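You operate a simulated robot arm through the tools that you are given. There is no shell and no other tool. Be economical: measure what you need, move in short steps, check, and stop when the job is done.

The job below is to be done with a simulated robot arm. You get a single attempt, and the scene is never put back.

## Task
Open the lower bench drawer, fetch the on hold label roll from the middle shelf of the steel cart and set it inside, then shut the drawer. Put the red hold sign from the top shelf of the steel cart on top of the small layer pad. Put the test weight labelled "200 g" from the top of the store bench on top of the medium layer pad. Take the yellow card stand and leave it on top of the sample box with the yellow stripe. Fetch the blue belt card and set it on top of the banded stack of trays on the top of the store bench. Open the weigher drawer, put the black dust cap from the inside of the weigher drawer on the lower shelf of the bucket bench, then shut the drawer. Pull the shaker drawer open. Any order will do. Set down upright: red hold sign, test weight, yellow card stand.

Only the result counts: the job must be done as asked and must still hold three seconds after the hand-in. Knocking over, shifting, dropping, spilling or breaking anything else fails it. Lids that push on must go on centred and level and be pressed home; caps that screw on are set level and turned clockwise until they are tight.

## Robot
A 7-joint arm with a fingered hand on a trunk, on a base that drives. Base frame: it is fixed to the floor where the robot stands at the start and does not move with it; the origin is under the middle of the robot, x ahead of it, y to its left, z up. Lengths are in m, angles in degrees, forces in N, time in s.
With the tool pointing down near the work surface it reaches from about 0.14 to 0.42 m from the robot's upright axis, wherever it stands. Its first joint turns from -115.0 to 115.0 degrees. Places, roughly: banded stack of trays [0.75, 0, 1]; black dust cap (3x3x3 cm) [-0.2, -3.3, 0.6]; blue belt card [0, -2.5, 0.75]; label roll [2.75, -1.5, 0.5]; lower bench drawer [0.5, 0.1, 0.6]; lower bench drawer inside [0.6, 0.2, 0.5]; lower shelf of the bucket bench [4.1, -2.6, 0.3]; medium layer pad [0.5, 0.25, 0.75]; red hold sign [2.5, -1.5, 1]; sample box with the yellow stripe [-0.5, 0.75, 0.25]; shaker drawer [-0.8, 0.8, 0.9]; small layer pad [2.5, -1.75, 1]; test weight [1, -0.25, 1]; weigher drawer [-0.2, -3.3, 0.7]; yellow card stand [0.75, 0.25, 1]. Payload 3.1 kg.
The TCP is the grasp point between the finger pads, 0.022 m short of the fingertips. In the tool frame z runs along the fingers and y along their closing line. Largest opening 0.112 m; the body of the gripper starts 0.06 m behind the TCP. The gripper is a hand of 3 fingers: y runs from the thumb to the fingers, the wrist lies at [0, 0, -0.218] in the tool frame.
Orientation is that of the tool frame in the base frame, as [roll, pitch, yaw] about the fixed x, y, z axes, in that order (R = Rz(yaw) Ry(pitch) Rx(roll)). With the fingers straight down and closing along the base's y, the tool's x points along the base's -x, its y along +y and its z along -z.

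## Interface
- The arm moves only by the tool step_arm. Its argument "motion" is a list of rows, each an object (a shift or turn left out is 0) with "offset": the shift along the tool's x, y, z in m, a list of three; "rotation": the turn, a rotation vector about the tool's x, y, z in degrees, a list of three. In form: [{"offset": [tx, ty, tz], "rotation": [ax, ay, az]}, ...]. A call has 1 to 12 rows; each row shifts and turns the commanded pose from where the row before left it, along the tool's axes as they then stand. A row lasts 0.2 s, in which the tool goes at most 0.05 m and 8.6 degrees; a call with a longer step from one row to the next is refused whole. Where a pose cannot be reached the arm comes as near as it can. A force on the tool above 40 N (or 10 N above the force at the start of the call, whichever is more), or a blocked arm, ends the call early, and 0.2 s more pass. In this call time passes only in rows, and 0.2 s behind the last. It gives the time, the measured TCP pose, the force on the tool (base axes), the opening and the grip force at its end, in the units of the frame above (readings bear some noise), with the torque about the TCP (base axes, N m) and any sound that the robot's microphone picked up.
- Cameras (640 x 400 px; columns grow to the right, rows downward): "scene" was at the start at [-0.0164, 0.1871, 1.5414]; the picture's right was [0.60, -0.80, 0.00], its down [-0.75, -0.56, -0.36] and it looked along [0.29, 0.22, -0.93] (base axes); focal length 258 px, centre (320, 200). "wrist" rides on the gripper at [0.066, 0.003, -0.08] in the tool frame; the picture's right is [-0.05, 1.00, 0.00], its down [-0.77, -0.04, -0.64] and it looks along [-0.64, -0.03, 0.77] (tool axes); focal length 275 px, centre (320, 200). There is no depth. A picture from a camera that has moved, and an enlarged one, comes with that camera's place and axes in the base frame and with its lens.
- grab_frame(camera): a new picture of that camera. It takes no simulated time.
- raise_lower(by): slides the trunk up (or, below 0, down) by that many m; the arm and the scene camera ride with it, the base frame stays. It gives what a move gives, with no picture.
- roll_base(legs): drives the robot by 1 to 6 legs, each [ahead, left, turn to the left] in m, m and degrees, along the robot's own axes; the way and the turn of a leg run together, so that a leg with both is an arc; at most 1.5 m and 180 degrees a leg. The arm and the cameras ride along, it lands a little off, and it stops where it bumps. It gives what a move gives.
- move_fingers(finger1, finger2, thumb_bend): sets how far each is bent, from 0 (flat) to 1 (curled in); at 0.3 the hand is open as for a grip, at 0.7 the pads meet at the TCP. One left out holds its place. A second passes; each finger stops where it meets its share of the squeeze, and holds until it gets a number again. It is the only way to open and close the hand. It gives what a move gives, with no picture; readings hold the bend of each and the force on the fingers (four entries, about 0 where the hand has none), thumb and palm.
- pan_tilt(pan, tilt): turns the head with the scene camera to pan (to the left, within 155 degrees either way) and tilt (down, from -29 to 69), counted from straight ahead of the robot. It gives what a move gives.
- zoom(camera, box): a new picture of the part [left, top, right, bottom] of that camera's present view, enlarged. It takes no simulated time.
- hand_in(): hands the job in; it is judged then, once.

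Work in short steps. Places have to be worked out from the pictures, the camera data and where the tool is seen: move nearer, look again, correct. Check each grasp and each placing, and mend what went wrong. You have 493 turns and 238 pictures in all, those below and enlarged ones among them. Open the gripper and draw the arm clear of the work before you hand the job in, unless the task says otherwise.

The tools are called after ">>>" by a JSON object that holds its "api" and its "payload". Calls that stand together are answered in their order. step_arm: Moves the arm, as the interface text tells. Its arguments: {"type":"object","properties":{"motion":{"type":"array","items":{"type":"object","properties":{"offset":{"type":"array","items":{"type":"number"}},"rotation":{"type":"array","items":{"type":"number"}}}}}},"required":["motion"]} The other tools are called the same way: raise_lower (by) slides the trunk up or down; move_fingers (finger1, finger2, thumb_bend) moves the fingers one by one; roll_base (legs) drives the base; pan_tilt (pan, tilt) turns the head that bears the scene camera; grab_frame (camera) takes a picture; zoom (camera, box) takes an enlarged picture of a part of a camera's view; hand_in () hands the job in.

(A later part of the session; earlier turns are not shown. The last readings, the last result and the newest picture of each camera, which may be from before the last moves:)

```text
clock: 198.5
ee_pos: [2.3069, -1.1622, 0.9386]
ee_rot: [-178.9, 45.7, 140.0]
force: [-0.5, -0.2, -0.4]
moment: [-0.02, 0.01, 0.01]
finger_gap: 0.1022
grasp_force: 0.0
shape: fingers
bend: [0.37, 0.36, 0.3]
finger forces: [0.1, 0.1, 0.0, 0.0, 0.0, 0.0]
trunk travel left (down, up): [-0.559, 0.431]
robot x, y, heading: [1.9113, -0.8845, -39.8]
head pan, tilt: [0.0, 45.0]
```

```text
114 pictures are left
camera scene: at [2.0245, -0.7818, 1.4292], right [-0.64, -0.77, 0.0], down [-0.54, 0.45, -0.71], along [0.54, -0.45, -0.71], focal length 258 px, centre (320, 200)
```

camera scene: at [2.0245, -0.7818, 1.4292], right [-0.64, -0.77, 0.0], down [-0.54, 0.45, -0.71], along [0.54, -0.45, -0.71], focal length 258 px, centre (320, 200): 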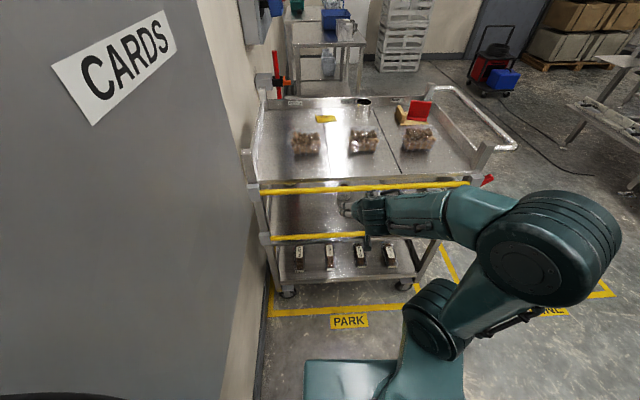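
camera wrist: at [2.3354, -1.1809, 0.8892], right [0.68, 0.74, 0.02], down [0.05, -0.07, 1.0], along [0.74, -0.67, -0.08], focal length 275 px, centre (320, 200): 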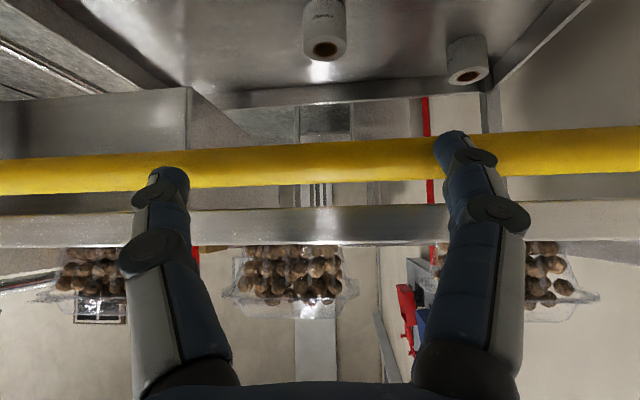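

Cart unmoved. I'm now clear of it; I lower the trunk to middle-shelf level and look.

>>> {"api": "raise_lower", "payload": {"by": -0.22}}

>>> {"api": "pan_tilt", "payload": {"pan": 0, "tilt": 30}}

>>> {"api": "grab_frame", "payload": {"camera": "scene"}}

>>> {"api": "grab_frame", "payload": {"camera": "wrist"}}

```text
clock: 200.8
ee_pos: [2.3061, -1.1612, 0.7193]
ee_rot: [-179.0, 45.8, 140.0]
force: [-0.1, 0.3, 0.0]
moment: [-0.02, -0.01, -0.04]
finger_gap: 0.1024
grasp_force: 0.1
shape: fingers
bend: [0.37, 0.36, 0.3]
finger forces: [0.0, 0.0, 0.0, 0.0, 0.0, 0.0]
trunk travel left (down, up): [-0.339, 0.651]
robot x, y, heading: [1.9152, -0.8898, -39.7]
head pan, tilt: [0.0, 45.0]
```

```text
clock: 201.6
ee_pos: [2.3059, -1.1619, 0.7178]
ee_rot: [-179.0, 45.8, 140.1]
force: [-0.4, 0.6, -0.6]
moment: [0.04, 0.02, 0.0]
finger_gap: 0.1023
grasp_force: 0.1
shape: fingers
bend: [0.37, 0.36, 0.3]
finger forces: [0.1, 0.0, 0.0, 0.0, 0.1, 0.0]
trunk travel left (down, up): [-0.339, 0.651]
robot x, y, heading: [1.9117, -0.8871, -39.8]
head pan, tilt: [0.0, 30.0]
```

```text
113 pictures are left
camera scene: at [2.0314, -0.7875, 1.2317], right [-0.64, -0.77, 0.0], down [-0.38, 0.32, -0.87], along [0.66, -0.55, -0.5], focal length 258 px, centre (320, 200)
```

scene: 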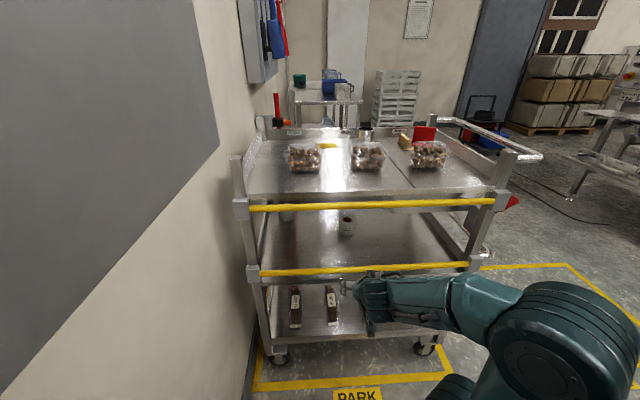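

```text
112 pictures are left
camera wrist: at [2.2298, -1.0918, 0.7281], right [0.68, 0.74, 0.02], down [0.05, -0.07, 1.0], along [0.73, -0.67, -0.08], focal length 275 px, centre (320, 200)
```

wrist: 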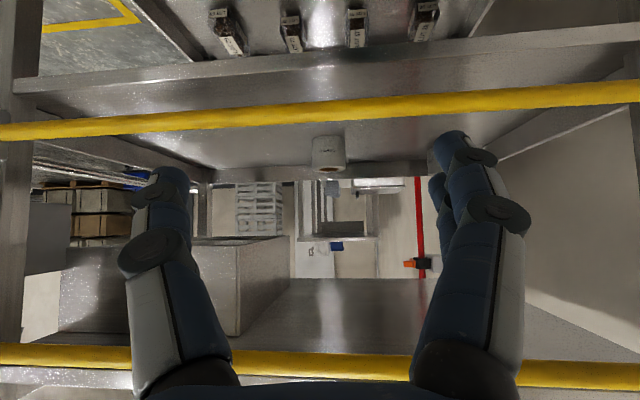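

Two rolls are on the shelf. I zoom to read their labels.

>>> {"api": "zoom", "payload": {"camera": "scene", "box": [260, 200, 380, 275]}}

>>> {"api": "zoom", "payload": {"camera": "wrist", "box": [270, 110, 470, 235]}}

```text
5.33 times, centred on (320, 238) of scene
camera zoom: at [2.0314, -0.7875, 1.2317], right [-0.64, -0.77, 0.0], down [-0.38, 0.32, -0.87], along [0.66, -0.55, -0.5], focal length 1374 px, centre (320, 0)
```

zoom: 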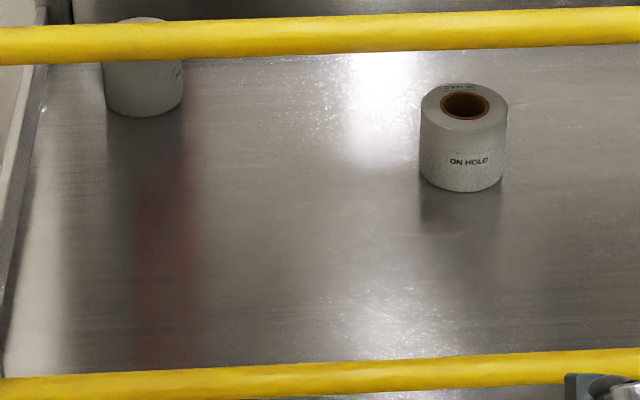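

```text
3.20 times, centred on (370, 172) of wrist
camera zoom: at [2.2298, -1.0918, 0.7281], right [0.68, 0.74, 0.02], down [0.05, -0.07, 1.0], along [0.73, -0.67, -0.08], focal length 881 px, centre (160, 288)
```

zoom: 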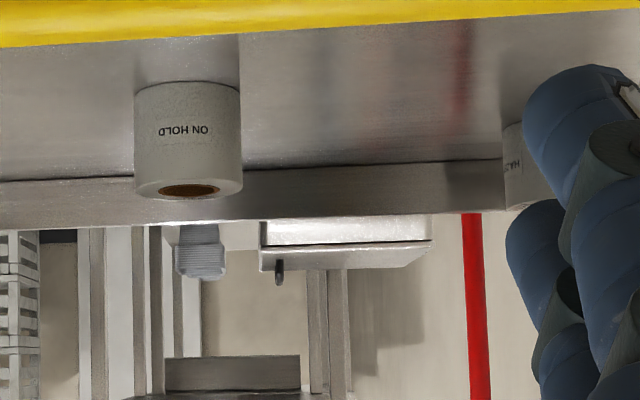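

ON HOLD roll is the right one: centre ≈(2.6415,-1.443,0.59), Ø≈0.067. I must enter between the two yellow rails (z≈0.64–0.84). I tilt to 60°, lower the trunk and raise the arm relative to it so the forearm stays level.

>>> {"api": "step_arm", "payload": {"motion": [{"rotation": [0, -7, 0]}, {"rotation": [0, -7, 0]}]}}

>>> {"api": "raise_lower", "payload": {"by": -0.15}}

>>> {"api": "step_arm", "payload": {"motion": [{"offset": [-0.0346, 0, -0.02]}, {"offset": [-0.0346, 0, -0.02]}, {"offset": [-0.0346, 0, -0.02]}]}}

>>> {"api": "grab_frame", "payload": {"camera": "scene"}}

>>> {"api": "grab_frame", "payload": {"camera": "wrist"}}

```text
clock: 202.2
ee_pos: [2.3062, -1.1628, 0.7176]
ee_rot: [-178.6, 59.6, 140.5]
force: [0.3, 0.2, -0.2]
moment: [-0.01, -0.04, -0.01]
finger_gap: 0.1025
grasp_force: 0.0
shape: fingers
bend: [0.37, 0.36, 0.3]
finger forces: [0.1, 0.0, 0.1, 0.0, 0.1, 0.0]
trunk travel left (down, up): [-0.339, 0.651]
robot x, y, heading: [1.909, -0.8811, -39.8]
head pan, tilt: [0.0, 30.0]
```

```text
clock: 204.0
ee_pos: [2.3061, -1.162, 0.567]
ee_rot: [-178.6, 59.8, 140.4]
force: [-0.4, 0.1, -0.3]
moment: [-0.02, 0.0, 0.02]
finger_gap: 0.1021
grasp_force: 0.0
shape: fingers
bend: [0.37, 0.36, 0.3]
finger forces: [0.1, 0.0, 0.0, 0.0, 0.0, 0.0]
trunk travel left (down, up): [-0.189, 0.801]
robot x, y, heading: [1.9106, -0.8862, -40.1]
head pan, tilt: [0.0, 30.0]
```

```text
clock: 204.8
ee_pos: [2.3075, -1.1604, 0.6874]
ee_rot: [-178.8, 59.5, 140.3]
force: [0.2, 0.0, -0.5]
moment: [0.02, -0.01, -0.01]
finger_gap: 0.1021
grasp_force: 0.1
shape: fingers
bend: [0.37, 0.36, 0.3]
finger forces: [0.0, 0.0, 0.0, 0.1, 0.0, 0.1]
trunk travel left (down, up): [-0.189, 0.801]
robot x, y, heading: [1.9148, -0.8858, -40.0]
head pan, tilt: [0.0, 30.0]
```

```text
109 pictures are left
camera scene: at [2.0314, -0.7875, 1.0817], right [-0.64, -0.77, 0.0], down [-0.38, 0.32, -0.87], along [0.67, -0.55, -0.5], focal length 258 px, centre (320, 200)
```

scene: 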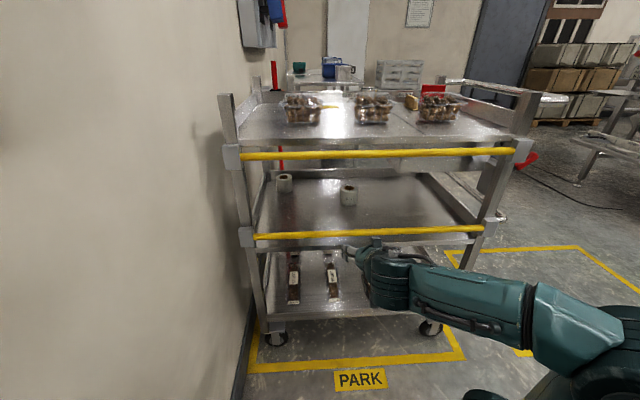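

```text
108 pictures are left
camera wrist: at [2.2322, -1.091, 0.6722], right [0.67, 0.74, 0.03], down [-0.14, 0.08, 0.99], along [0.73, -0.67, 0.16], focal length 275 px, centre (320, 200)
```

wrist: 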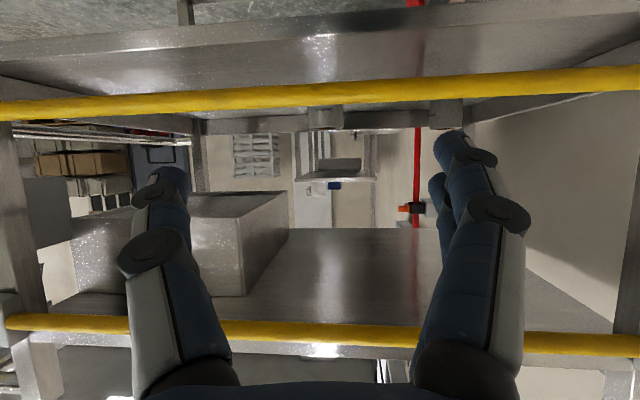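

Opening measured: rails at e≈2.68, z 0.63 to 0.845. I extend the arm 7 cm and drive forward 0.19 through the opening, then check.

>>> {"api": "step_arm", "payload": {"motion": [{"offset": [-0.0175, 0, 0.0303]}, {"offset": [-0.0175, 0, 0.0303]}]}}

>>> {"api": "roll_base", "payload": {"legs": [[0.1, 0, 0]]}}

>>> {"api": "grab_frame", "payload": {"camera": "wrist"}}

>>> {"api": "grab_frame", "payload": {"camera": "scene"}}

```text
clock: 205.4
ee_pos: [2.3625, -1.209, 0.688]
ee_rot: [-178.5, 59.7, 140.5]
force: [-0.8, -0.3, 0.2]
moment: [0.01, 0.0, 0.03]
finger_gap: 0.1024
grasp_force: 0.1
shape: fingers
bend: [0.37, 0.36, 0.3]
finger forces: [0.0, 0.0, 0.1, 0.1, 0.1, 0.1]
trunk travel left (down, up): [-0.189, 0.801]
robot x, y, heading: [1.9116, -0.8874, -39.7]
head pan, tilt: [0.0, 30.0]
```

```text
clock: 206.5
ee_pos: [2.4383, -1.269, 0.6881]
ee_rot: [-178.7, 59.7, 140.5]
force: [0.0, 0.4, 0.5]
moment: [-0.02, 0.02, 0.03]
finger_gap: 0.102
grasp_force: 0.2
shape: fingers
bend: [0.37, 0.36, 0.3]
finger forces: [0.0, 0.1, 0.0, 0.0, 0.1, 0.0]
trunk travel left (down, up): [-0.189, 0.801]
robot x, y, heading: [1.987, -0.946, -39.7]
head pan, tilt: [0.0, 30.0]
```

```text
107 pictures are left
camera wrist: at [2.3629, -1.2002, 0.6723], right [0.67, 0.74, 0.03], down [-0.14, 0.09, 0.99], along [0.73, -0.66, 0.16], focal length 275 px, centre (320, 200)
```

wrist: 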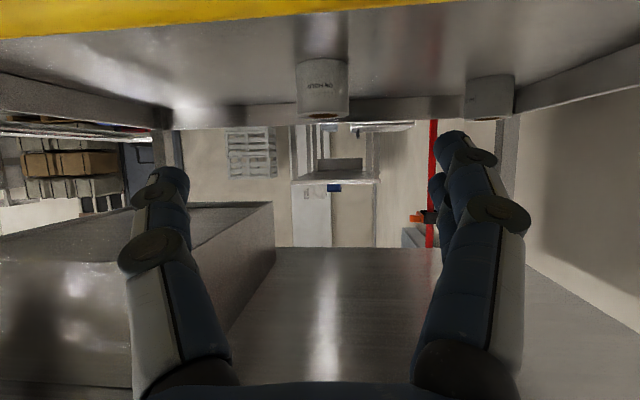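

```text
106 pictures are left
camera scene: at [2.1075, -0.8508, 1.0817], right [-0.64, -0.77, 0.0], down [-0.38, 0.32, -0.87], along [0.67, -0.55, -0.5], focal length 258 px, centre (320, 200)
```

scene: 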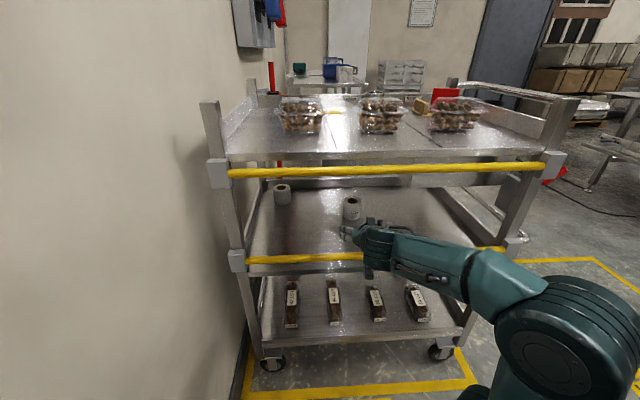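

Roll is centred laterally. I continue 0.1 forward.

>>> {"api": "roll_base", "payload": {"legs": [[0.1, 0, 0]]}}

>>> {"api": "grab_frame", "payload": {"camera": "wrist"}}

>>> {"api": "grab_frame", "payload": {"camera": "scene"}}

```text
clock: 207.7
ee_pos: [2.516, -1.3342, 0.6879]
ee_rot: [-178.7, 59.6, 140.4]
force: [-0.2, 0.2, 0.1]
moment: [0.03, -0.02, 0.01]
finger_gap: 0.1018
grasp_force: 0.0
shape: fingers
bend: [0.37, 0.36, 0.3]
finger forces: [0.0, 0.1, 0.0, 0.0, 0.0, 0.1]
trunk travel left (down, up): [-0.189, 0.801]
robot x, y, heading: [2.0671, -1.0125, -40.0]
head pan, tilt: [0.0, 30.0]
```

```text
105 pictures are left
camera wrist: at [2.4396, -1.2652, 0.6723], right [0.67, 0.74, 0.03], down [-0.14, 0.09, 0.99], along [0.73, -0.67, 0.16], focal length 275 px, centre (320, 200)
```

wrist: 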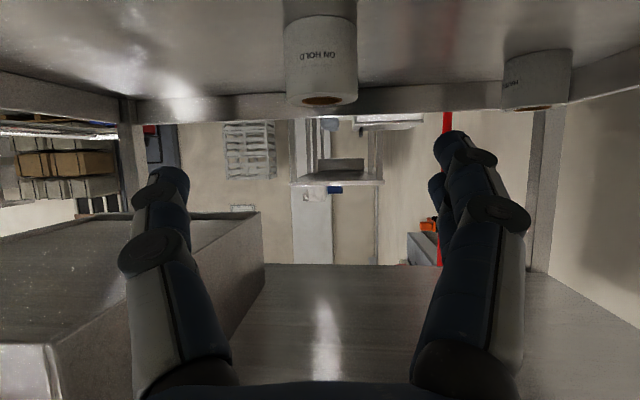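

```text
104 pictures are left
camera scene: at [2.185, -0.9153, 1.0817], right [-0.64, -0.77, 0.0], down [-0.38, 0.32, -0.87], along [0.67, -0.55, -0.5], focal length 258 px, centre (320, 200)
```

scene: 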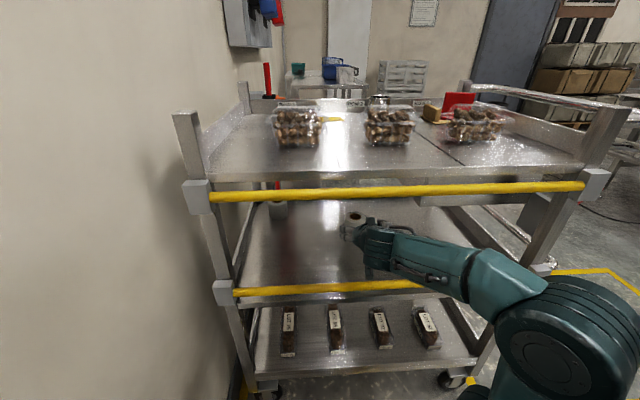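

Clear so far. I drive 6 cm more, lower 4 cm, then check again.

>>> {"api": "roll_base", "payload": {"legs": [[0.06, 0, 0]]}}

>>> {"api": "raise_lower", "payload": {"by": -0.04}}

>>> {"api": "roll_base", "payload": {"legs": [[0.05, 0, 0]]}}

>>> {"api": "grab_frame", "payload": {"camera": "wrist"}}

>>> {"api": "grab_frame", "payload": {"camera": "scene"}}

```text
clock: 208.6
ee_pos: [2.5617, -1.3725, 0.6875]
ee_rot: [-178.6, 59.7, 140.4]
force: [0.3, -0.4, 1.1]
moment: [-0.01, 0.01, 0.03]
finger_gap: 0.1024
grasp_force: 0.0
shape: fingers
bend: [0.37, 0.36, 0.3]
finger forces: [0.1, 0.0, 0.1, 0.0, 0.0, 0.1]
trunk travel left (down, up): [-0.189, 0.801]
robot x, y, heading: [2.1115, -1.052, -39.6]
head pan, tilt: [0.0, 30.0]
```

```text
clock: 209.5
ee_pos: [2.5609, -1.3724, 0.6469]
ee_rot: [-178.6, 59.7, 140.4]
force: [0.6, -0.1, 0.1]
moment: [-0.04, -0.02, -0.01]
finger_gap: 0.1024
grasp_force: 0.0
shape: fingers
bend: [0.37, 0.36, 0.3]
finger forces: [0.1, 0.0, 0.1, 0.0, 0.0, 0.0]
trunk travel left (down, up): [-0.149, 0.841]
robot x, y, heading: [2.1097, -1.0541, -39.8]
head pan, tilt: [0.0, 30.0]
```

```text
clock: 210.4
ee_pos: [2.5988, -1.4063, 0.6472]
ee_rot: [-178.6, 59.7, 140.4]
force: [-1.3, 0.5, 0.0]
moment: [0.0, -0.02, 0.03]
finger_gap: 0.1024
grasp_force: 0.0
shape: fingers
bend: [0.37, 0.36, 0.3]
finger forces: [0.0, 0.0, 0.1, 0.0, 0.0, 0.0]
trunk travel left (down, up): [-0.149, 0.841]
robot x, y, heading: [2.1469, -1.082, -39.6]
head pan, tilt: [0.0, 30.0]
```

```text
103 pictures are left
camera wrist: at [2.5237, -1.336, 0.6323], right [0.67, 0.74, 0.03], down [-0.14, 0.09, 0.99], along [0.73, -0.67, 0.16], focal length 275 px, centre (320, 200)
```

wrist: 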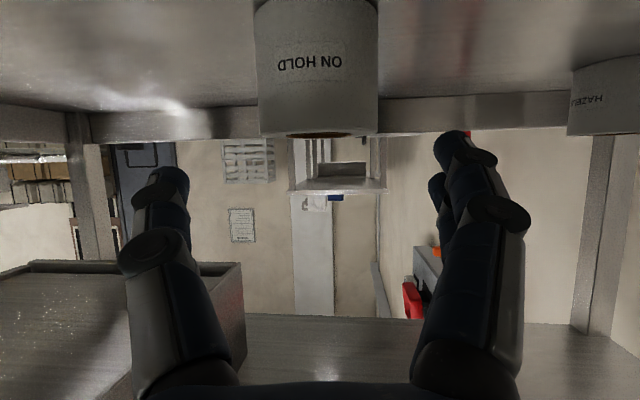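

```text
102 pictures are left
camera scene: at [2.2695, -0.9858, 1.0417], right [-0.64, -0.77, 0.0], down [-0.38, 0.32, -0.87], along [0.66, -0.56, -0.5], focal length 258 px, centre (320, 200)
```

scene: 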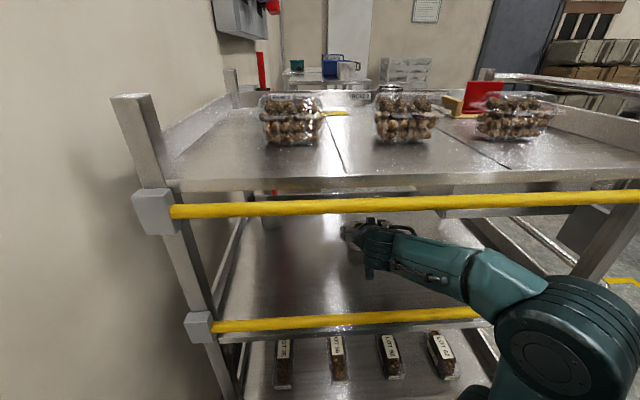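

Roll is 4.5 cm ahead and about 4 cm lower. I drive forward 4.5 cm, then lower 4 cm.

>>> {"api": "roll_base", "payload": {"legs": [[0.045, 0, 0]]}}

>>> {"api": "raise_lower", "payload": {"by": -0.038}}

>>> {"api": "grab_frame", "payload": {"camera": "wrist"}}

```text
clock: 211.3
ee_pos: [2.6329, -1.4351, 0.6476]
ee_rot: [-178.5, 59.7, 140.4]
force: [0.5, -0.4, 0.1]
moment: [0.0, 0.0, 0.01]
finger_gap: 0.1023
grasp_force: 0.0
shape: fingers
bend: [0.37, 0.36, 0.3]
finger forces: [0.0, 0.1, 0.0, 0.0, 0.0, 0.0]
trunk travel left (down, up): [-0.149, 0.841]
robot x, y, heading: [2.183, -1.1147, -39.8]
head pan, tilt: [0.0, 30.0]
```

```text
clock: 212.1
ee_pos: [2.6337, -1.434, 0.6099]
ee_rot: [-178.6, 59.7, 140.4]
force: [-0.4, -0.7, 0.4]
moment: [-0.01, -0.01, 0.03]
finger_gap: 0.1021
grasp_force: 0.1
shape: fingers
bend: [0.37, 0.36, 0.3]
finger forces: [0.0, 0.0, 0.0, 0.0, 0.0, 0.0]
trunk travel left (down, up): [-0.111, 0.879]
robot x, y, heading: [2.1839, -1.112, -39.7]
head pan, tilt: [0.0, 30.0]
```

```text
101 pictures are left
camera wrist: at [2.558, -1.3653, 0.5943], right [0.67, 0.74, 0.03], down [-0.14, 0.09, 0.99], along [0.73, -0.67, 0.16], focal length 275 px, centre (320, 200)
```

wrist: 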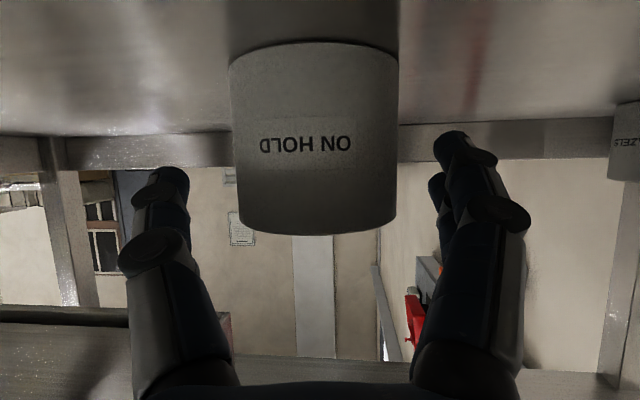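

The roll is between the fingers. I close the hand.

>>> {"api": "move_fingers", "payload": {"finger1": 0.7, "finger2": 0.7, "thumb_bend": 0.7}}

>>> {"api": "grab_frame", "payload": {"camera": "wrist"}}

```text
clock: 213.1
ee_pos: [2.6335, -1.4349, 0.6089]
ee_rot: [-178.5, 59.7, 140.4]
force: [1.0, 0.2, 0.0]
moment: [0.03, 0.01, -0.01]
finger_gap: 0.0608
grasp_force: 16.4
shape: fingers
bend: [0.53, 0.53, 0.5]
finger forces: [7.8, 8.4, 0.0, 0.1, 16.0, 0.0]
trunk travel left (down, up): [-0.111, 0.879]
robot x, y, heading: [2.1826, -1.1119, -39.8]
head pan, tilt: [0.0, 30.0]
```

```text
100 pictures are left
camera wrist: at [2.558, -1.3653, 0.5942], right [0.67, 0.74, 0.03], down [-0.14, 0.09, 0.99], along [0.73, -0.67, 0.16], focal length 275 px, centre (320, 200)
```

wrist: 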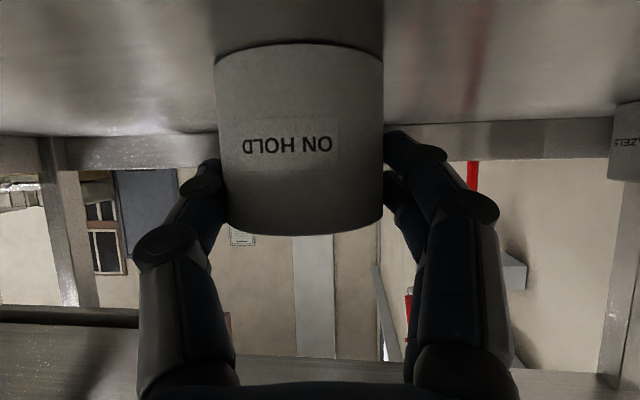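

Grip good on all three fingers. I lift 5 cm and back out to TCP e≈2.80.

>>> {"api": "raise_lower", "payload": {"by": 0.05}}

>>> {"api": "roll_base", "payload": {"legs": [[-0.14, 0, 0]]}}

>>> {"api": "raise_lower", "payload": {"by": 0.045}}

>>> {"api": "grab_frame", "payload": {"camera": "wrist"}}

>>> {"api": "grab_frame", "payload": {"camera": "scene"}}

```text
clock: 214.0
ee_pos: [2.6348, -1.4339, 0.6601]
ee_rot: [-178.7, 59.7, 140.4]
force: [-0.3, 0.5, -1.7]
moment: [0.06, -0.01, -0.01]
finger_gap: 0.0613
grasp_force: 15.7
shape: fingers
bend: [0.53, 0.53, 0.5]
finger forces: [7.6, 8.5, 0.0, 0.0, 16.1, 0.1]
trunk travel left (down, up): [-0.161, 0.829]
robot x, y, heading: [2.1843, -1.1128, -39.7]
head pan, tilt: [0.0, 30.0]
```

```text
clock: 215.4
ee_pos: [2.5244, -1.3454, 0.659]
ee_rot: [-178.5, 59.7, 140.2]
force: [1.3, 0.5, -0.7]
moment: [0.0, 0.01, -0.03]
finger_gap: 0.061
grasp_force: 16.2
shape: fingers
bend: [0.53, 0.53, 0.5]
finger forces: [7.8, 8.5, 0.0, 0.0, 16.1, 0.0]
trunk travel left (down, up): [-0.161, 0.829]
robot x, y, heading: [2.0752, -1.0177, -40.2]
head pan, tilt: [0.0, 30.0]
```

```text
clock: 216.2
ee_pos: [2.5235, -1.3443, 0.7043]
ee_rot: [-178.5, 59.7, 140.2]
force: [-0.2, -0.5, -0.4]
moment: [0.01, 0.04, 0.02]
finger_gap: 0.0609
grasp_force: 16.4
shape: fingers
bend: [0.53, 0.53, 0.5]
finger forces: [7.8, 8.5, 0.0, 0.0, 16.1, 0.1]
trunk travel left (down, up): [-0.206, 0.784]
robot x, y, heading: [2.0733, -1.0224, -40.2]
head pan, tilt: [0.0, 30.0]
```

```text
99 pictures are left
camera wrist: at [2.4483, -1.2749, 0.6892], right [0.67, 0.74, 0.03], down [-0.14, 0.09, 0.99], along [0.73, -0.67, 0.16], focal length 275 px, centre (320, 200)
```

wrist: 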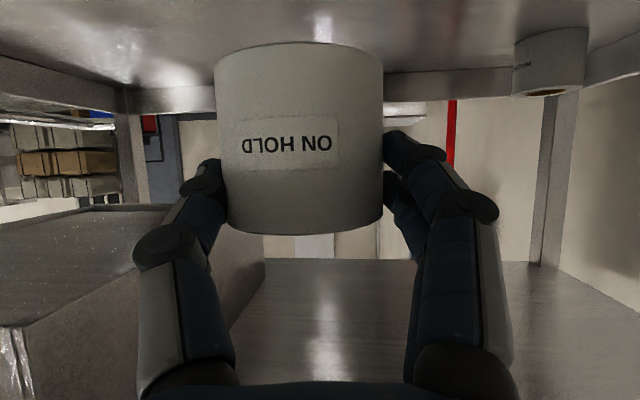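

```text
98 pictures are left
camera scene: at [2.1956, -0.9238, 1.0988], right [-0.64, -0.77, 0.0], down [-0.38, 0.32, -0.87], along [0.66, -0.56, -0.5], focal length 258 px, centre (320, 200)
```

scene: 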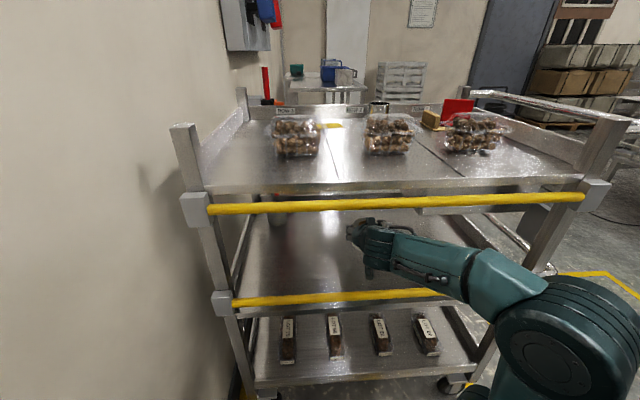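

Roll bottom now clears the rail. I back out 0.19 and pull the arm in.

>>> {"api": "roll_base", "payload": {"legs": [[-0.19, 0, 0]]}}

>>> {"api": "step_arm", "payload": {"motion": [{"offset": [0.02, 0, -0.0346]}, {"offset": [0.02, 0, -0.0346]}, {"offset": [0.02, 0, -0.0346]}]}}

>>> {"api": "grab_frame", "payload": {"camera": "scene"}}

```text
clock: 217.8
ee_pos: [2.3791, -1.2242, 0.7047]
ee_rot: [-178.5, 59.7, 140.0]
force: [-0.5, -0.1, -1.7]
moment: [0.01, 0.01, 0.01]
finger_gap: 0.0611
grasp_force: 15.8
shape: fingers
bend: [0.53, 0.53, 0.5]
finger forces: [7.7, 8.5, 0.1, 0.0, 16.1, 0.0]
trunk travel left (down, up): [-0.206, 0.784]
robot x, y, heading: [1.9323, -0.9017, -40.2]
head pan, tilt: [0.0, 30.0]
```

```text
clock: 218.6
ee_pos: [2.2868, -1.1457, 0.7031]
ee_rot: [-178.4, 59.7, 139.9]
force: [0.2, 0.2, -1.4]
moment: [0.03, -0.02, 0.0]
finger_gap: 0.061
grasp_force: 16.1
shape: fingers
bend: [0.53, 0.53, 0.5]
finger forces: [7.6, 8.3, 0.1, 0.0, 16.0, 0.0]
trunk travel left (down, up): [-0.206, 0.784]
robot x, y, heading: [1.9341, -0.9028, -40.5]
head pan, tilt: [0.0, 30.0]
```

```text
97 pictures are left
camera scene: at [2.052, -0.8026, 1.0987], right [-0.65, -0.76, 0.0], down [-0.38, 0.32, -0.87], along [0.66, -0.56, -0.5], focal length 258 px, centre (320, 200)
```

scene: 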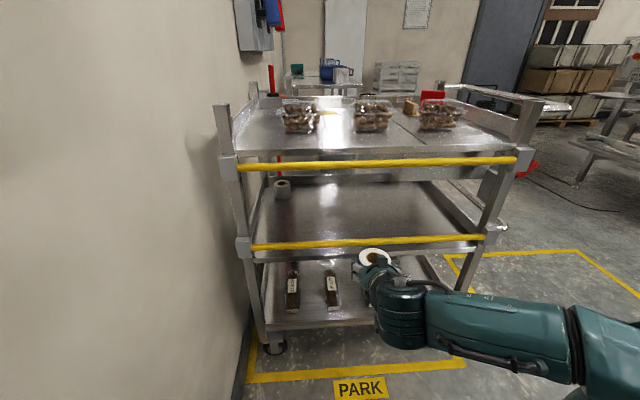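

Out with the roll. I drive out of the gap, turn to face the store bench and go to the open drawer.

>>> {"api": "roll_base", "payload": {"legs": [[0, -1.2, 0], [0, 0, 90], [0, 1.4, 0], [0, 0.3, 0]]}}

>>> {"api": "pan_tilt", "payload": {"pan": 0, "tilt": 45}}

>>> {"api": "grab_frame", "payload": {"camera": "scene"}}

```text
clock: 236.7
ee_pos: [0.1374, -0.3276, 0.704]
ee_rot: [-178.6, 59.6, -131.9]
force: [-0.3, -0.6, -1.0]
moment: [-0.01, -0.01, 0.0]
finger_gap: 0.0609
grasp_force: 15.8
shape: fingers
bend: [0.53, 0.53, 0.5]
finger forces: [7.4, 8.4, 0.1, 0.1, 15.8, 0.0]
trunk travel left (down, up): [-0.206, 0.784]
robot x, y, heading: [-0.1198, -0.6748, 48.3]
head pan, tilt: [0.0, 30.0]
```

```text
clock: 237.5
ee_pos: [0.1378, -0.328, 0.7035]
ee_rot: [-178.6, 59.7, -131.8]
force: [-0.1, 0.1, -0.8]
moment: [-0.01, 0.0, 0.01]
finger_gap: 0.0608
grasp_force: 15.9
shape: fingers
bend: [0.53, 0.53, 0.5]
finger forces: [7.5, 8.5, 0.0, 0.0, 15.8, 0.0]
trunk travel left (down, up): [-0.206, 0.784]
robot x, y, heading: [-0.1198, -0.6751, 48.1]
head pan, tilt: [0.0, 45.0]
```

```text
96 pictures are left
camera scene: at [-0.2195, -0.557, 1.0762], right [0.74, -0.67, 0.0], down [-0.47, -0.52, -0.71], along [0.47, 0.53, -0.71], focal length 258 px, centre (320, 200)
```

scene: 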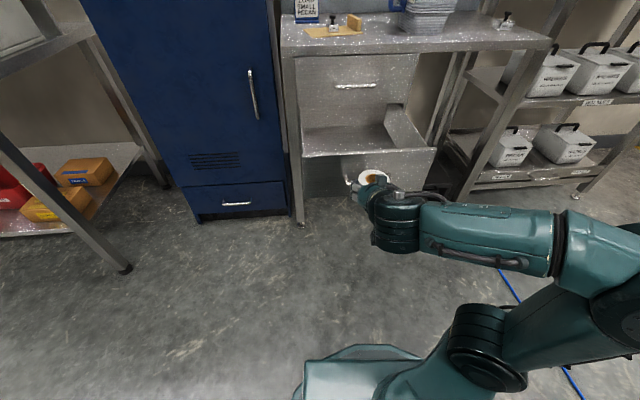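

Drawer still open, centre at e≈0.345. I raise 6 cm, tilt the tool to 40°, and drive forward in two steps.

>>> {"api": "raise_lower", "payload": {"by": 0.07}}

>>> {"api": "step_arm", "payload": {"motion": [{"offset": [0, 0, 0.015], "rotation": [0, 7, 0]}, {"offset": [-0.015, 0, 0.02], "rotation": [0, 7, 0]}, {"offset": [-0.025, 0, 0.015], "rotation": [0, 6, 0]}]}}

>>> {"api": "roll_base", "payload": {"legs": [[0.22, -0.03, 2]]}}

>>> {"api": "grab_frame", "payload": {"camera": "scene"}}

>>> {"api": "grab_frame", "payload": {"camera": "wrist"}}

```text
clock: 238.6
ee_pos: [0.1382, -0.3265, 0.7733]
ee_rot: [-178.6, 59.7, -131.8]
force: [0.1, -0.4, -1.8]
moment: [-0.01, 0.02, 0.03]
finger_gap: 0.0604
grasp_force: 16.0
shape: fingers
bend: [0.53, 0.53, 0.5]
finger forces: [7.5, 8.5, 0.0, 0.1, 15.7, 0.0]
trunk travel left (down, up): [-0.276, 0.714]
robot x, y, heading: [-0.1187, -0.6772, 47.9]
head pan, tilt: [0.0, 45.0]
```

```text
clock: 239.4
ee_pos: [0.1835, -0.2794, 0.7728]
ee_rot: [-179.1, 39.6, -132.4]
force: [-0.1, -0.9, -1.3]
moment: [-0.01, -0.02, -0.05]
finger_gap: 0.0603
grasp_force: 16.0
shape: fingers
bend: [0.53, 0.53, 0.5]
finger forces: [7.4, 8.4, 0.1, 0.1, 15.7, 0.1]
trunk travel left (down, up): [-0.276, 0.714]
robot x, y, heading: [-0.1207, -0.6785, 48.0]
head pan, tilt: [0.0, 45.0]
```

```text
clock: 241.1
ee_pos: [0.3356, -0.1273, 0.7735]
ee_rot: [-179.0, 39.7, -130.7]
force: [0.3, -0.6, -0.3]
moment: [0.02, 0.02, -0.01]
finger_gap: 0.0605
grasp_force: 15.8
shape: fingers
bend: [0.53, 0.53, 0.5]
finger forces: [7.4, 8.3, 0.0, 0.1, 15.7, 0.0]
trunk travel left (down, up): [-0.276, 0.714]
robot x, y, heading: [0.0433, -0.5332, 50.0]
head pan, tilt: [0.0, 45.0]
```

```text
95 pictures are left
camera scene: at [-0.0582, -0.4166, 1.1461], right [0.76, -0.65, 0.0], down [-0.46, -0.54, -0.71], along [0.46, 0.54, -0.71], focal length 258 px, centre (320, 200)
```

scene: 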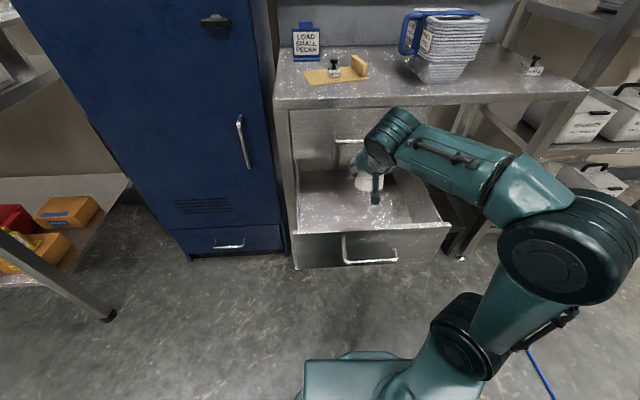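

```text
94 pictures are left
camera wrist: at [0.2663, -0.2025, 0.794], right [-0.73, 0.69, 0.02], down [0.14, 0.13, 0.98], along [0.67, 0.72, -0.19], focal length 275 px, centre (320, 200)
```

wrist: 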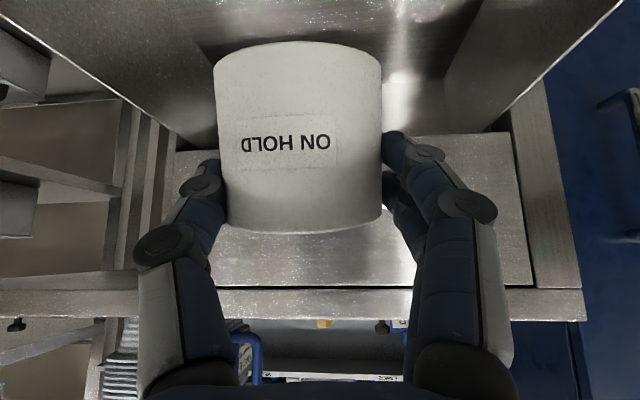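

I advance 6 cm (clear of the front panel for the camera) and lower.

>>> {"api": "step_arm", "payload": {"motion": [{"offset": [-0.023, 0, 0.0193]}, {"offset": [-0.023, 0, 0.0193]}]}}

>>> {"api": "raise_lower", "payload": {"by": -0.12}}

>>> {"api": "grab_frame", "payload": {"camera": "wrist"}}

>>> {"api": "zoom", "payload": {"camera": "scene", "box": [260, 80, 460, 205]}}

```text
clock: 241.7
ee_pos: [0.3746, -0.0823, 0.7736]
ee_rot: [-179.0, 39.7, -130.5]
force: [-0.3, -0.3, -1.0]
moment: [0.01, 0.01, 0.0]
finger_gap: 0.0604
grasp_force: 15.4
shape: fingers
bend: [0.53, 0.53, 0.5]
finger forces: [7.4, 8.3, 0.1, 0.0, 15.7, 0.1]
trunk travel left (down, up): [-0.276, 0.714]
robot x, y, heading: [0.0444, -0.5334, 49.7]
head pan, tilt: [0.0, 45.0]
```

```text
clock: 243.2
ee_pos: [0.3739, -0.0805, 0.6548]
ee_rot: [-179.0, 39.7, -130.6]
force: [-0.2, -0.3, -0.5]
moment: [-0.03, 0.06, 0.01]
finger_gap: 0.0607
grasp_force: 15.7
shape: fingers
bend: [0.53, 0.53, 0.5]
finger forces: [7.4, 8.2, 0.1, 0.0, 15.7, 0.0]
trunk travel left (down, up): [-0.156, 0.834]
robot x, y, heading: [0.044, -0.5305, 49.4]
head pan, tilt: [0.0, 45.0]
```

```text
93 pictures are left
camera wrist: at [0.3048, -0.1564, 0.6746], right [-0.73, 0.69, 0.02], down [0.14, 0.13, 0.98], along [0.67, 0.72, -0.19], focal length 275 px, centre (320, 200)
```

wrist: 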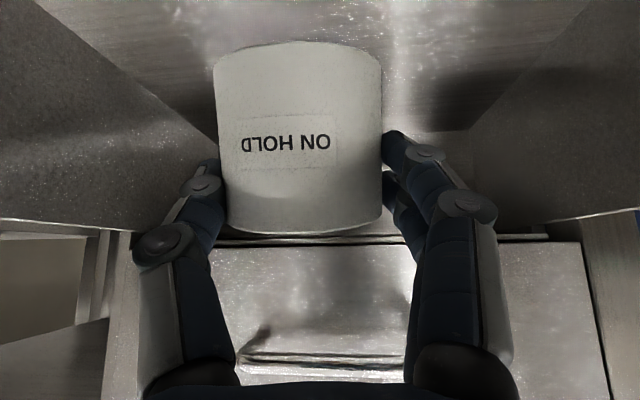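

```text
3.20 times, centred on (360, 142) of scene
camera zoom: at [-0.0582, -0.4166, 1.0262], right [0.76, -0.65, 0.0], down [-0.46, -0.54, -0.71], along [0.46, 0.54, -0.71], focal length 824 px, centre (192, 384)
```

zoom: 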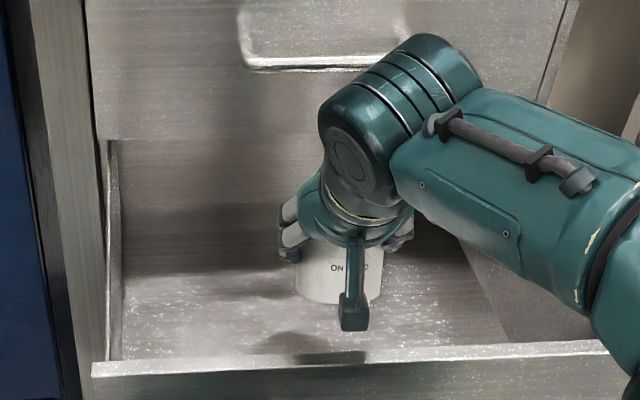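

Roll is inside the drawer, above the floor. I continue down in small moves until contact.

>>> {"api": "raise_lower", "payload": {"by": -0.03}}

>>> {"api": "step_arm", "payload": {"motion": [{"offset": [0.0064, 0, 0.0077]}, {"offset": [0.0064, 0, 0.0077]}]}}

>>> {"api": "grab_frame", "payload": {"camera": "wrist"}}

```text
clock: 243.9
ee_pos: [0.374, -0.0819, 0.6245]
ee_rot: [-179.0, 39.6, -130.6]
force: [0.8, 0.5, -1.3]
moment: [0.0, 0.01, -0.02]
finger_gap: 0.0606
grasp_force: 15.4
shape: fingers
bend: [0.53, 0.53, 0.5]
finger forces: [7.5, 8.2, 0.0, 0.0, 15.7, 0.0]
trunk travel left (down, up): [-0.126, 0.864]
robot x, y, heading: [0.046, -0.5344, 49.8]
head pan, tilt: [0.0, 45.0]
```

```text
clock: 244.5
ee_pos: [0.3738, -0.0812, 0.6049]
ee_rot: [-179.0, 39.7, -130.7]
force: [-0.3, 0.8, -1.1]
moment: [-0.03, 0.01, 0.01]
finger_gap: 0.0606
grasp_force: 16.0
shape: fingers
bend: [0.53, 0.53, 0.5]
finger forces: [7.4, 8.2, 0.0, 0.0, 15.6, 0.0]
trunk travel left (down, up): [-0.126, 0.864]
robot x, y, heading: [0.0469, -0.5316, 49.6]
head pan, tilt: [0.0, 45.0]
```

```text
91 pictures are left
camera wrist: at [0.3041, -0.1562, 0.6248], right [-0.73, 0.69, 0.02], down [0.14, 0.13, 0.98], along [0.67, 0.72, -0.19], focal length 275 px, centre (320, 200)
```

wrist: 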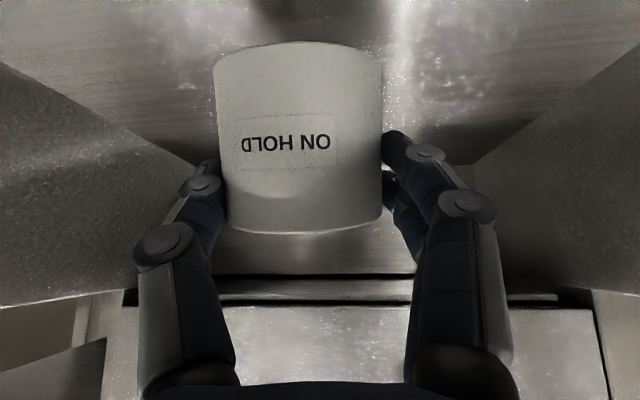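

No contact yet; continue down.

>>> {"api": "step_arm", "payload": {"motion": [{"offset": [0.0064, 0, 0.0077]}, {"offset": [0.0064, 0, 0.0077]}]}}

>>> {"api": "step_arm", "payload": {"motion": [{"offset": [0.0064, 0, 0.0077]}]}}

>>> {"api": "step_arm", "payload": {"motion": [{"offset": [0.0064, 0, 0.0077]}]}}

```text
clock: 245.1
ee_pos: [0.3741, -0.0817, 0.5845]
ee_rot: [-179.2, 39.7, -130.6]
force: [-0.3, -1.0, -1.8]
moment: [0.0, 0.04, 0.02]
finger_gap: 0.0606
grasp_force: 16.3
shape: fingers
bend: [0.53, 0.53, 0.5]
finger forces: [7.4, 8.3, 0.1, 0.0, 15.6, 0.1]
trunk travel left (down, up): [-0.126, 0.864]
robot x, y, heading: [0.0481, -0.5331, 49.8]
head pan, tilt: [0.0, 45.0]
```

```text
clock: 245.5
ee_pos: [0.3756, -0.0826, 0.5738]
ee_rot: [-179.1, 39.8, -130.6]
force: [-1.0, -0.5, 4.5]
moment: [0.08, -0.09, -0.02]
finger_gap: 0.0605
grasp_force: 16.1
shape: fingers
bend: [0.53, 0.54, 0.5]
finger forces: [7.2, 8.3, 0.0, 0.0, 16.7, 0.1]
trunk travel left (down, up): [-0.126, 0.864]
robot x, y, heading: [0.0463, -0.5323, 49.6]
head pan, tilt: [0.0, 45.0]
```

```text
clock: 245.9
ee_pos: [0.3743, -0.0821, 0.5655]
ee_rot: [-179.1, 39.9, -130.6]
force: [0.2, -1.0, 12.3]
moment: [0.22, 0.03, -0.02]
finger_gap: 0.0593
grasp_force: 18.0
shape: fingers
bend: [0.54, 0.54, 0.5]
finger forces: [7.0, 9.1, 0.0, 0.0, 18.9, 0.1]
trunk travel left (down, up): [-0.126, 0.864]
robot x, y, heading: [0.045, -0.5309, 49.6]
head pan, tilt: [0.0, 45.0]
```

Contact (12 N). I release the roll.

>>> {"api": "move_fingers", "payload": {"finger1": 0.3, "finger2": 0.3, "thumb_bend": 0.3}}

>>> {"api": "grab_frame", "payload": {"camera": "wrist"}}

```text
clock: 246.9
ee_pos: [0.3752, -0.0831, 0.5636]
ee_rot: [-179.0, 39.8, -130.5]
force: [0.0, -0.3, -0.3]
moment: [0.0, -0.03, 0.0]
finger_gap: 0.1113
grasp_force: 0.1
shape: fingers
bend: [0.3, 0.3, 0.3]
finger forces: [0.0, 0.1, 0.0, 0.0, 0.0, 0.0]
trunk travel left (down, up): [-0.126, 0.864]
robot x, y, heading: [0.0453, -0.5303, 49.8]
head pan, tilt: [0.0, 45.0]
```

```text
90 pictures are left
camera wrist: at [0.305, -0.1579, 0.5845], right [-0.73, 0.69, 0.02], down [0.14, 0.13, 0.98], along [0.67, 0.72, -0.19], focal length 275 px, centre (320, 200)
```

wrist: 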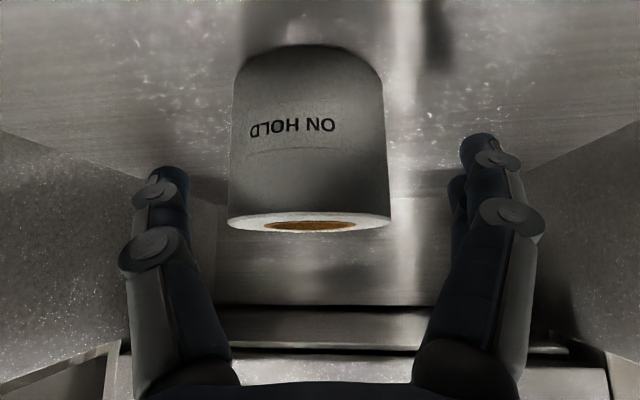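

Roll stands upright in the drawer. I raise out, then back off to shut the drawer.

>>> {"api": "raise_lower", "payload": {"by": 0.2}}

>>> {"api": "roll_base", "payload": {"legs": [[-0.3, 0, 0]]}}

>>> {"api": "move_fingers", "payload": {"finger1": 0.7, "finger2": 0.7, "thumb_bend": 0.7}}

>>> {"api": "step_arm", "payload": {"motion": [{"rotation": [0, -8, 0]}, {"rotation": [0, -8, 0]}, {"rotation": [0, -8, 0]}]}}

>>> {"api": "grab_frame", "payload": {"camera": "scene"}}

```text
clock: 249.1
ee_pos: [0.3746, -0.0823, 0.7632]
ee_rot: [-179.0, 39.7, -130.5]
force: [0.6, 0.0, 0.8]
moment: [0.01, 0.03, 0.01]
finger_gap: 0.111
grasp_force: 0.1
shape: fingers
bend: [0.3, 0.3, 0.3]
finger forces: [0.0, 0.1, 0.0, 0.0, 0.0, 0.0]
trunk travel left (down, up): [-0.326, 0.664]
robot x, y, heading: [0.0452, -0.533, 49.6]
head pan, tilt: [0.0, 45.0]
```

```text
clock: 251.1
ee_pos: [0.1861, -0.3048, 0.7623]
ee_rot: [-179.0, 39.7, -130.4]
force: [0.7, 0.2, 0.3]
moment: [0.0, 0.01, 0.04]
finger_gap: 0.1113
grasp_force: 0.0
shape: fingers
bend: [0.3, 0.3, 0.3]
finger forces: [0.1, 0.0, 0.0, 0.1, 0.0, 0.1]
trunk travel left (down, up): [-0.326, 0.664]
robot x, y, heading: [-0.1441, -0.7563, 49.7]
head pan, tilt: [0.0, 45.0]
```

```text
clock: 252.1
ee_pos: [0.1862, -0.3041, 0.7636]
ee_rot: [-179.0, 39.8, -130.5]
force: [0.2, 0.1, 0.7]
moment: [-0.03, -0.02, 0.03]
finger_gap: 0.003
grasp_force: 0.0
shape: fingers
bend: [0.7, 0.7, 0.7]
finger forces: [0.1, 0.0, 0.0, 0.1, 0.0, 0.0]
trunk travel left (down, up): [-0.326, 0.664]
robot x, y, heading: [-0.1401, -0.7531, 49.8]
head pan, tilt: [0.0, 45.0]
```

```text
clock: 252.9
ee_pos: [0.1853, -0.3048, 0.7634]
ee_rot: [-178.3, 63.6, -129.5]
force: [0.6, 0.4, -0.1]
moment: [0.0, 0.02, 0.02]
finger_gap: 0.003
grasp_force: 0.1
shape: fingers
bend: [0.7, 0.7, 0.7]
finger forces: [0.0, 0.0, 0.0, 0.0, 0.0, 0.0]
trunk travel left (down, up): [-0.326, 0.664]
robot x, y, heading: [-0.1394, -0.7542, 49.8]
head pan, tilt: [0.0, 45.0]
```

```text
89 pictures are left
camera scene: at [-0.2462, -0.6392, 1.1961], right [0.77, -0.64, 0.0], down [-0.46, -0.54, -0.71], along [0.46, 0.54, -0.71], focal length 258 px, centre (320, 200)
```

scene: 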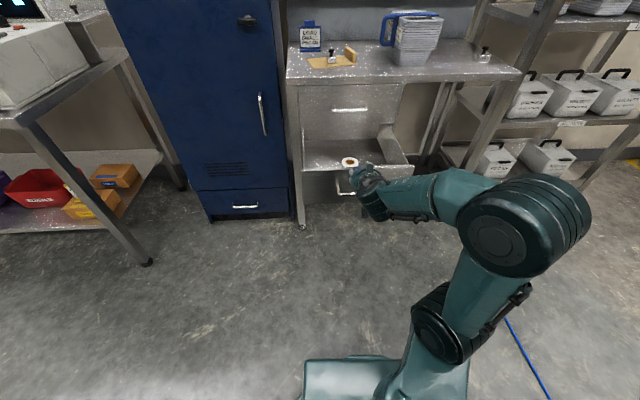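

I lower the fist to the panel's upper part (z≈0.63) and drive forward to push the drawer shut.

>>> {"api": "raise_lower", "payload": {"by": -0.13}}

>>> {"api": "roll_base", "payload": {"legs": [[0.1, 0, 0]]}}

>>> {"api": "grab_frame", "payload": {"camera": "wrist"}}

```text
clock: 254.5
ee_pos: [0.1863, -0.3056, 0.6335]
ee_rot: [-178.2, 63.6, -129.6]
force: [-0.1, -1.0, 0.1]
moment: [-0.01, -0.01, 0.01]
finger_gap: 0.0027
grasp_force: 0.0
shape: fingers
bend: [0.7, 0.7, 0.7]
finger forces: [0.1, 0.0, 0.1, 0.0, 0.0, 0.1]
trunk travel left (down, up): [-0.196, 0.794]
robot x, y, heading: [-0.1425, -0.7571, 50.0]
head pan, tilt: [0.0, 45.0]
```

```text
clock: 255.6
ee_pos: [0.2507, -0.2257, 0.6343]
ee_rot: [-178.3, 63.6, -129.6]
force: [0.1, 1.3, 1.3]
moment: [0.01, 0.01, 0.0]
finger_gap: 0.0029
grasp_force: 0.1
shape: fingers
bend: [0.7, 0.7, 0.7]
finger forces: [0.1, 0.0, 0.0, 0.1, 0.0, 0.0]
trunk travel left (down, up): [-0.196, 0.794]
robot x, y, heading: [-0.0746, -0.679, 49.8]
head pan, tilt: [0.0, 45.0]
```

```text
88 pictures are left
camera wrist: at [0.1829, -0.3008, 0.6116], right [-0.74, 0.67, 0.03], down [-0.13, -0.19, 0.97], along [0.66, 0.72, 0.23], focal length 275 px, centre (320, 200)
```

wrist: 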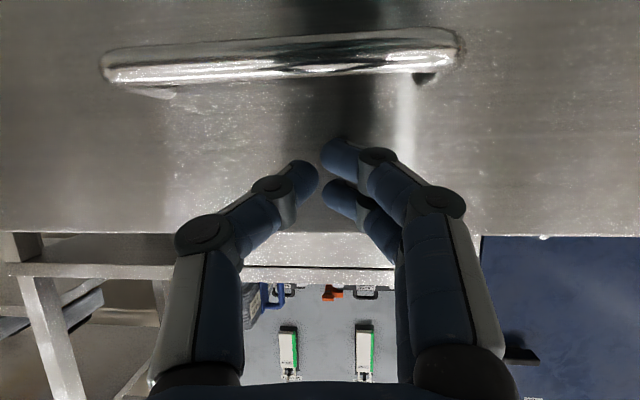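

Tips are just above the handle on the panel. I push forward.

>>> {"api": "roll_base", "payload": {"legs": [[0.15, 0, 0]]}}

>>> {"api": "roll_base", "payload": {"legs": [[0.12, 0, 0]]}}

>>> {"api": "grab_frame", "payload": {"camera": "scene"}}

```text
clock: 257.0
ee_pos: [0.3452, -0.1129, 0.6326]
ee_rot: [-178.3, 63.6, -129.4]
force: [-0.1, -0.3, 0.2]
moment: [-0.01, -0.02, 0.0]
finger_gap: 0.0029
grasp_force: 0.0
shape: fingers
bend: [0.7, 0.7, 0.7]
finger forces: [0.0, 0.0, 0.0, 0.1, 0.1, 0.0]
trunk travel left (down, up): [-0.196, 0.794]
robot x, y, heading: [0.0202, -0.5634, 50.0]
head pan, tilt: [0.0, 45.0]
```

```text
clock: 258.2
ee_pos: [0.4226, -0.0207, 0.6336]
ee_rot: [-178.3, 63.5, -129.5]
force: [0.8, -0.3, 0.6]
moment: [-0.01, 0.03, -0.01]
finger_gap: 0.0027
grasp_force: 0.0
shape: fingers
bend: [0.7, 0.7, 0.7]
finger forces: [0.0, 0.0, 0.1, 0.0, 0.0, 0.0]
trunk travel left (down, up): [-0.196, 0.794]
robot x, y, heading: [0.0952, -0.4725, 50.1]
head pan, tilt: [0.0, 45.0]
```

```text
87 pictures are left
camera scene: at [-0.0087, -0.3565, 1.0661], right [0.77, -0.64, 0.0], down [-0.45, -0.54, -0.71], along [0.45, 0.54, -0.71], focal length 258 px, centre (320, 200)
```

scene: 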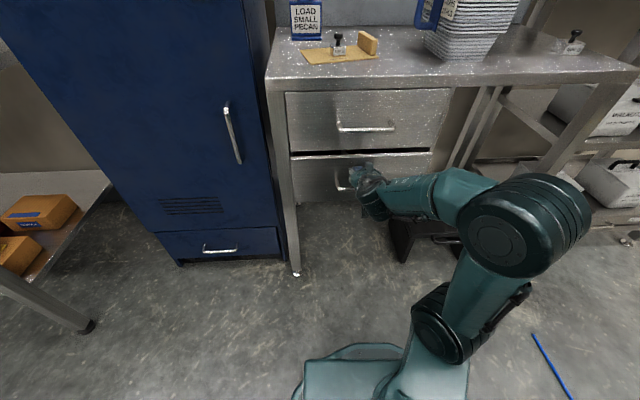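

Almost shut. I push the last centimetres.

>>> {"api": "roll_base", "payload": {"legs": [[0.05, 0, 0]]}}

>>> {"api": "zoom", "payload": {"camera": "scene", "box": [240, 50, 480, 200]}}

```text
clock: 259.2
ee_pos: [0.4479, 0.0061, 0.6311]
ee_rot: [-178.5, 63.1, -129.7]
force: [-9.3, -11.3, 4.7]
moment: [0.05, -0.06, -0.12]
finger_gap: 0.0018
grasp_force: 10.4
shape: fingers
bend: [0.7, 0.74, 0.71]
finger forces: [0.0, 11.0, 0.1, 0.0, 9.7, 0.1]
trunk travel left (down, up): [-0.196, 0.794]
robot x, y, heading: [0.1251, -0.4396, 50.2]
head pan, tilt: [0.0, 45.0]
stopped in leg 1: the force on the tool passed its limit at 70 N (the readings are from after the stop); the commanded pose is now the measured one
```

```text
2.67 times, centred on (360, 125) of scene
camera zoom: at [0.0162, -0.3272, 1.0663], right [0.77, -0.64, 0.0], down [-0.45, -0.54, -0.71], along [0.46, 0.54, -0.71], focal length 687 px, centre (213, 400)
```

zoom: 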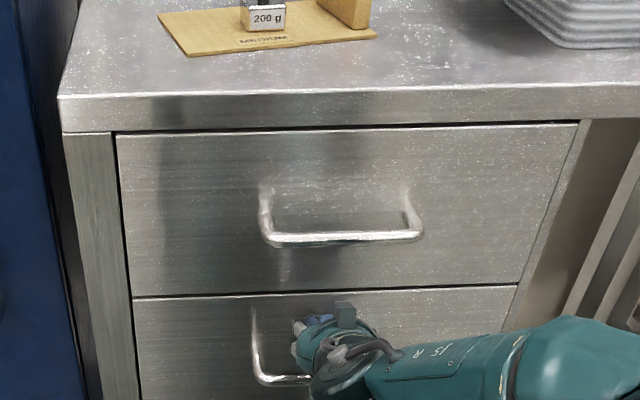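

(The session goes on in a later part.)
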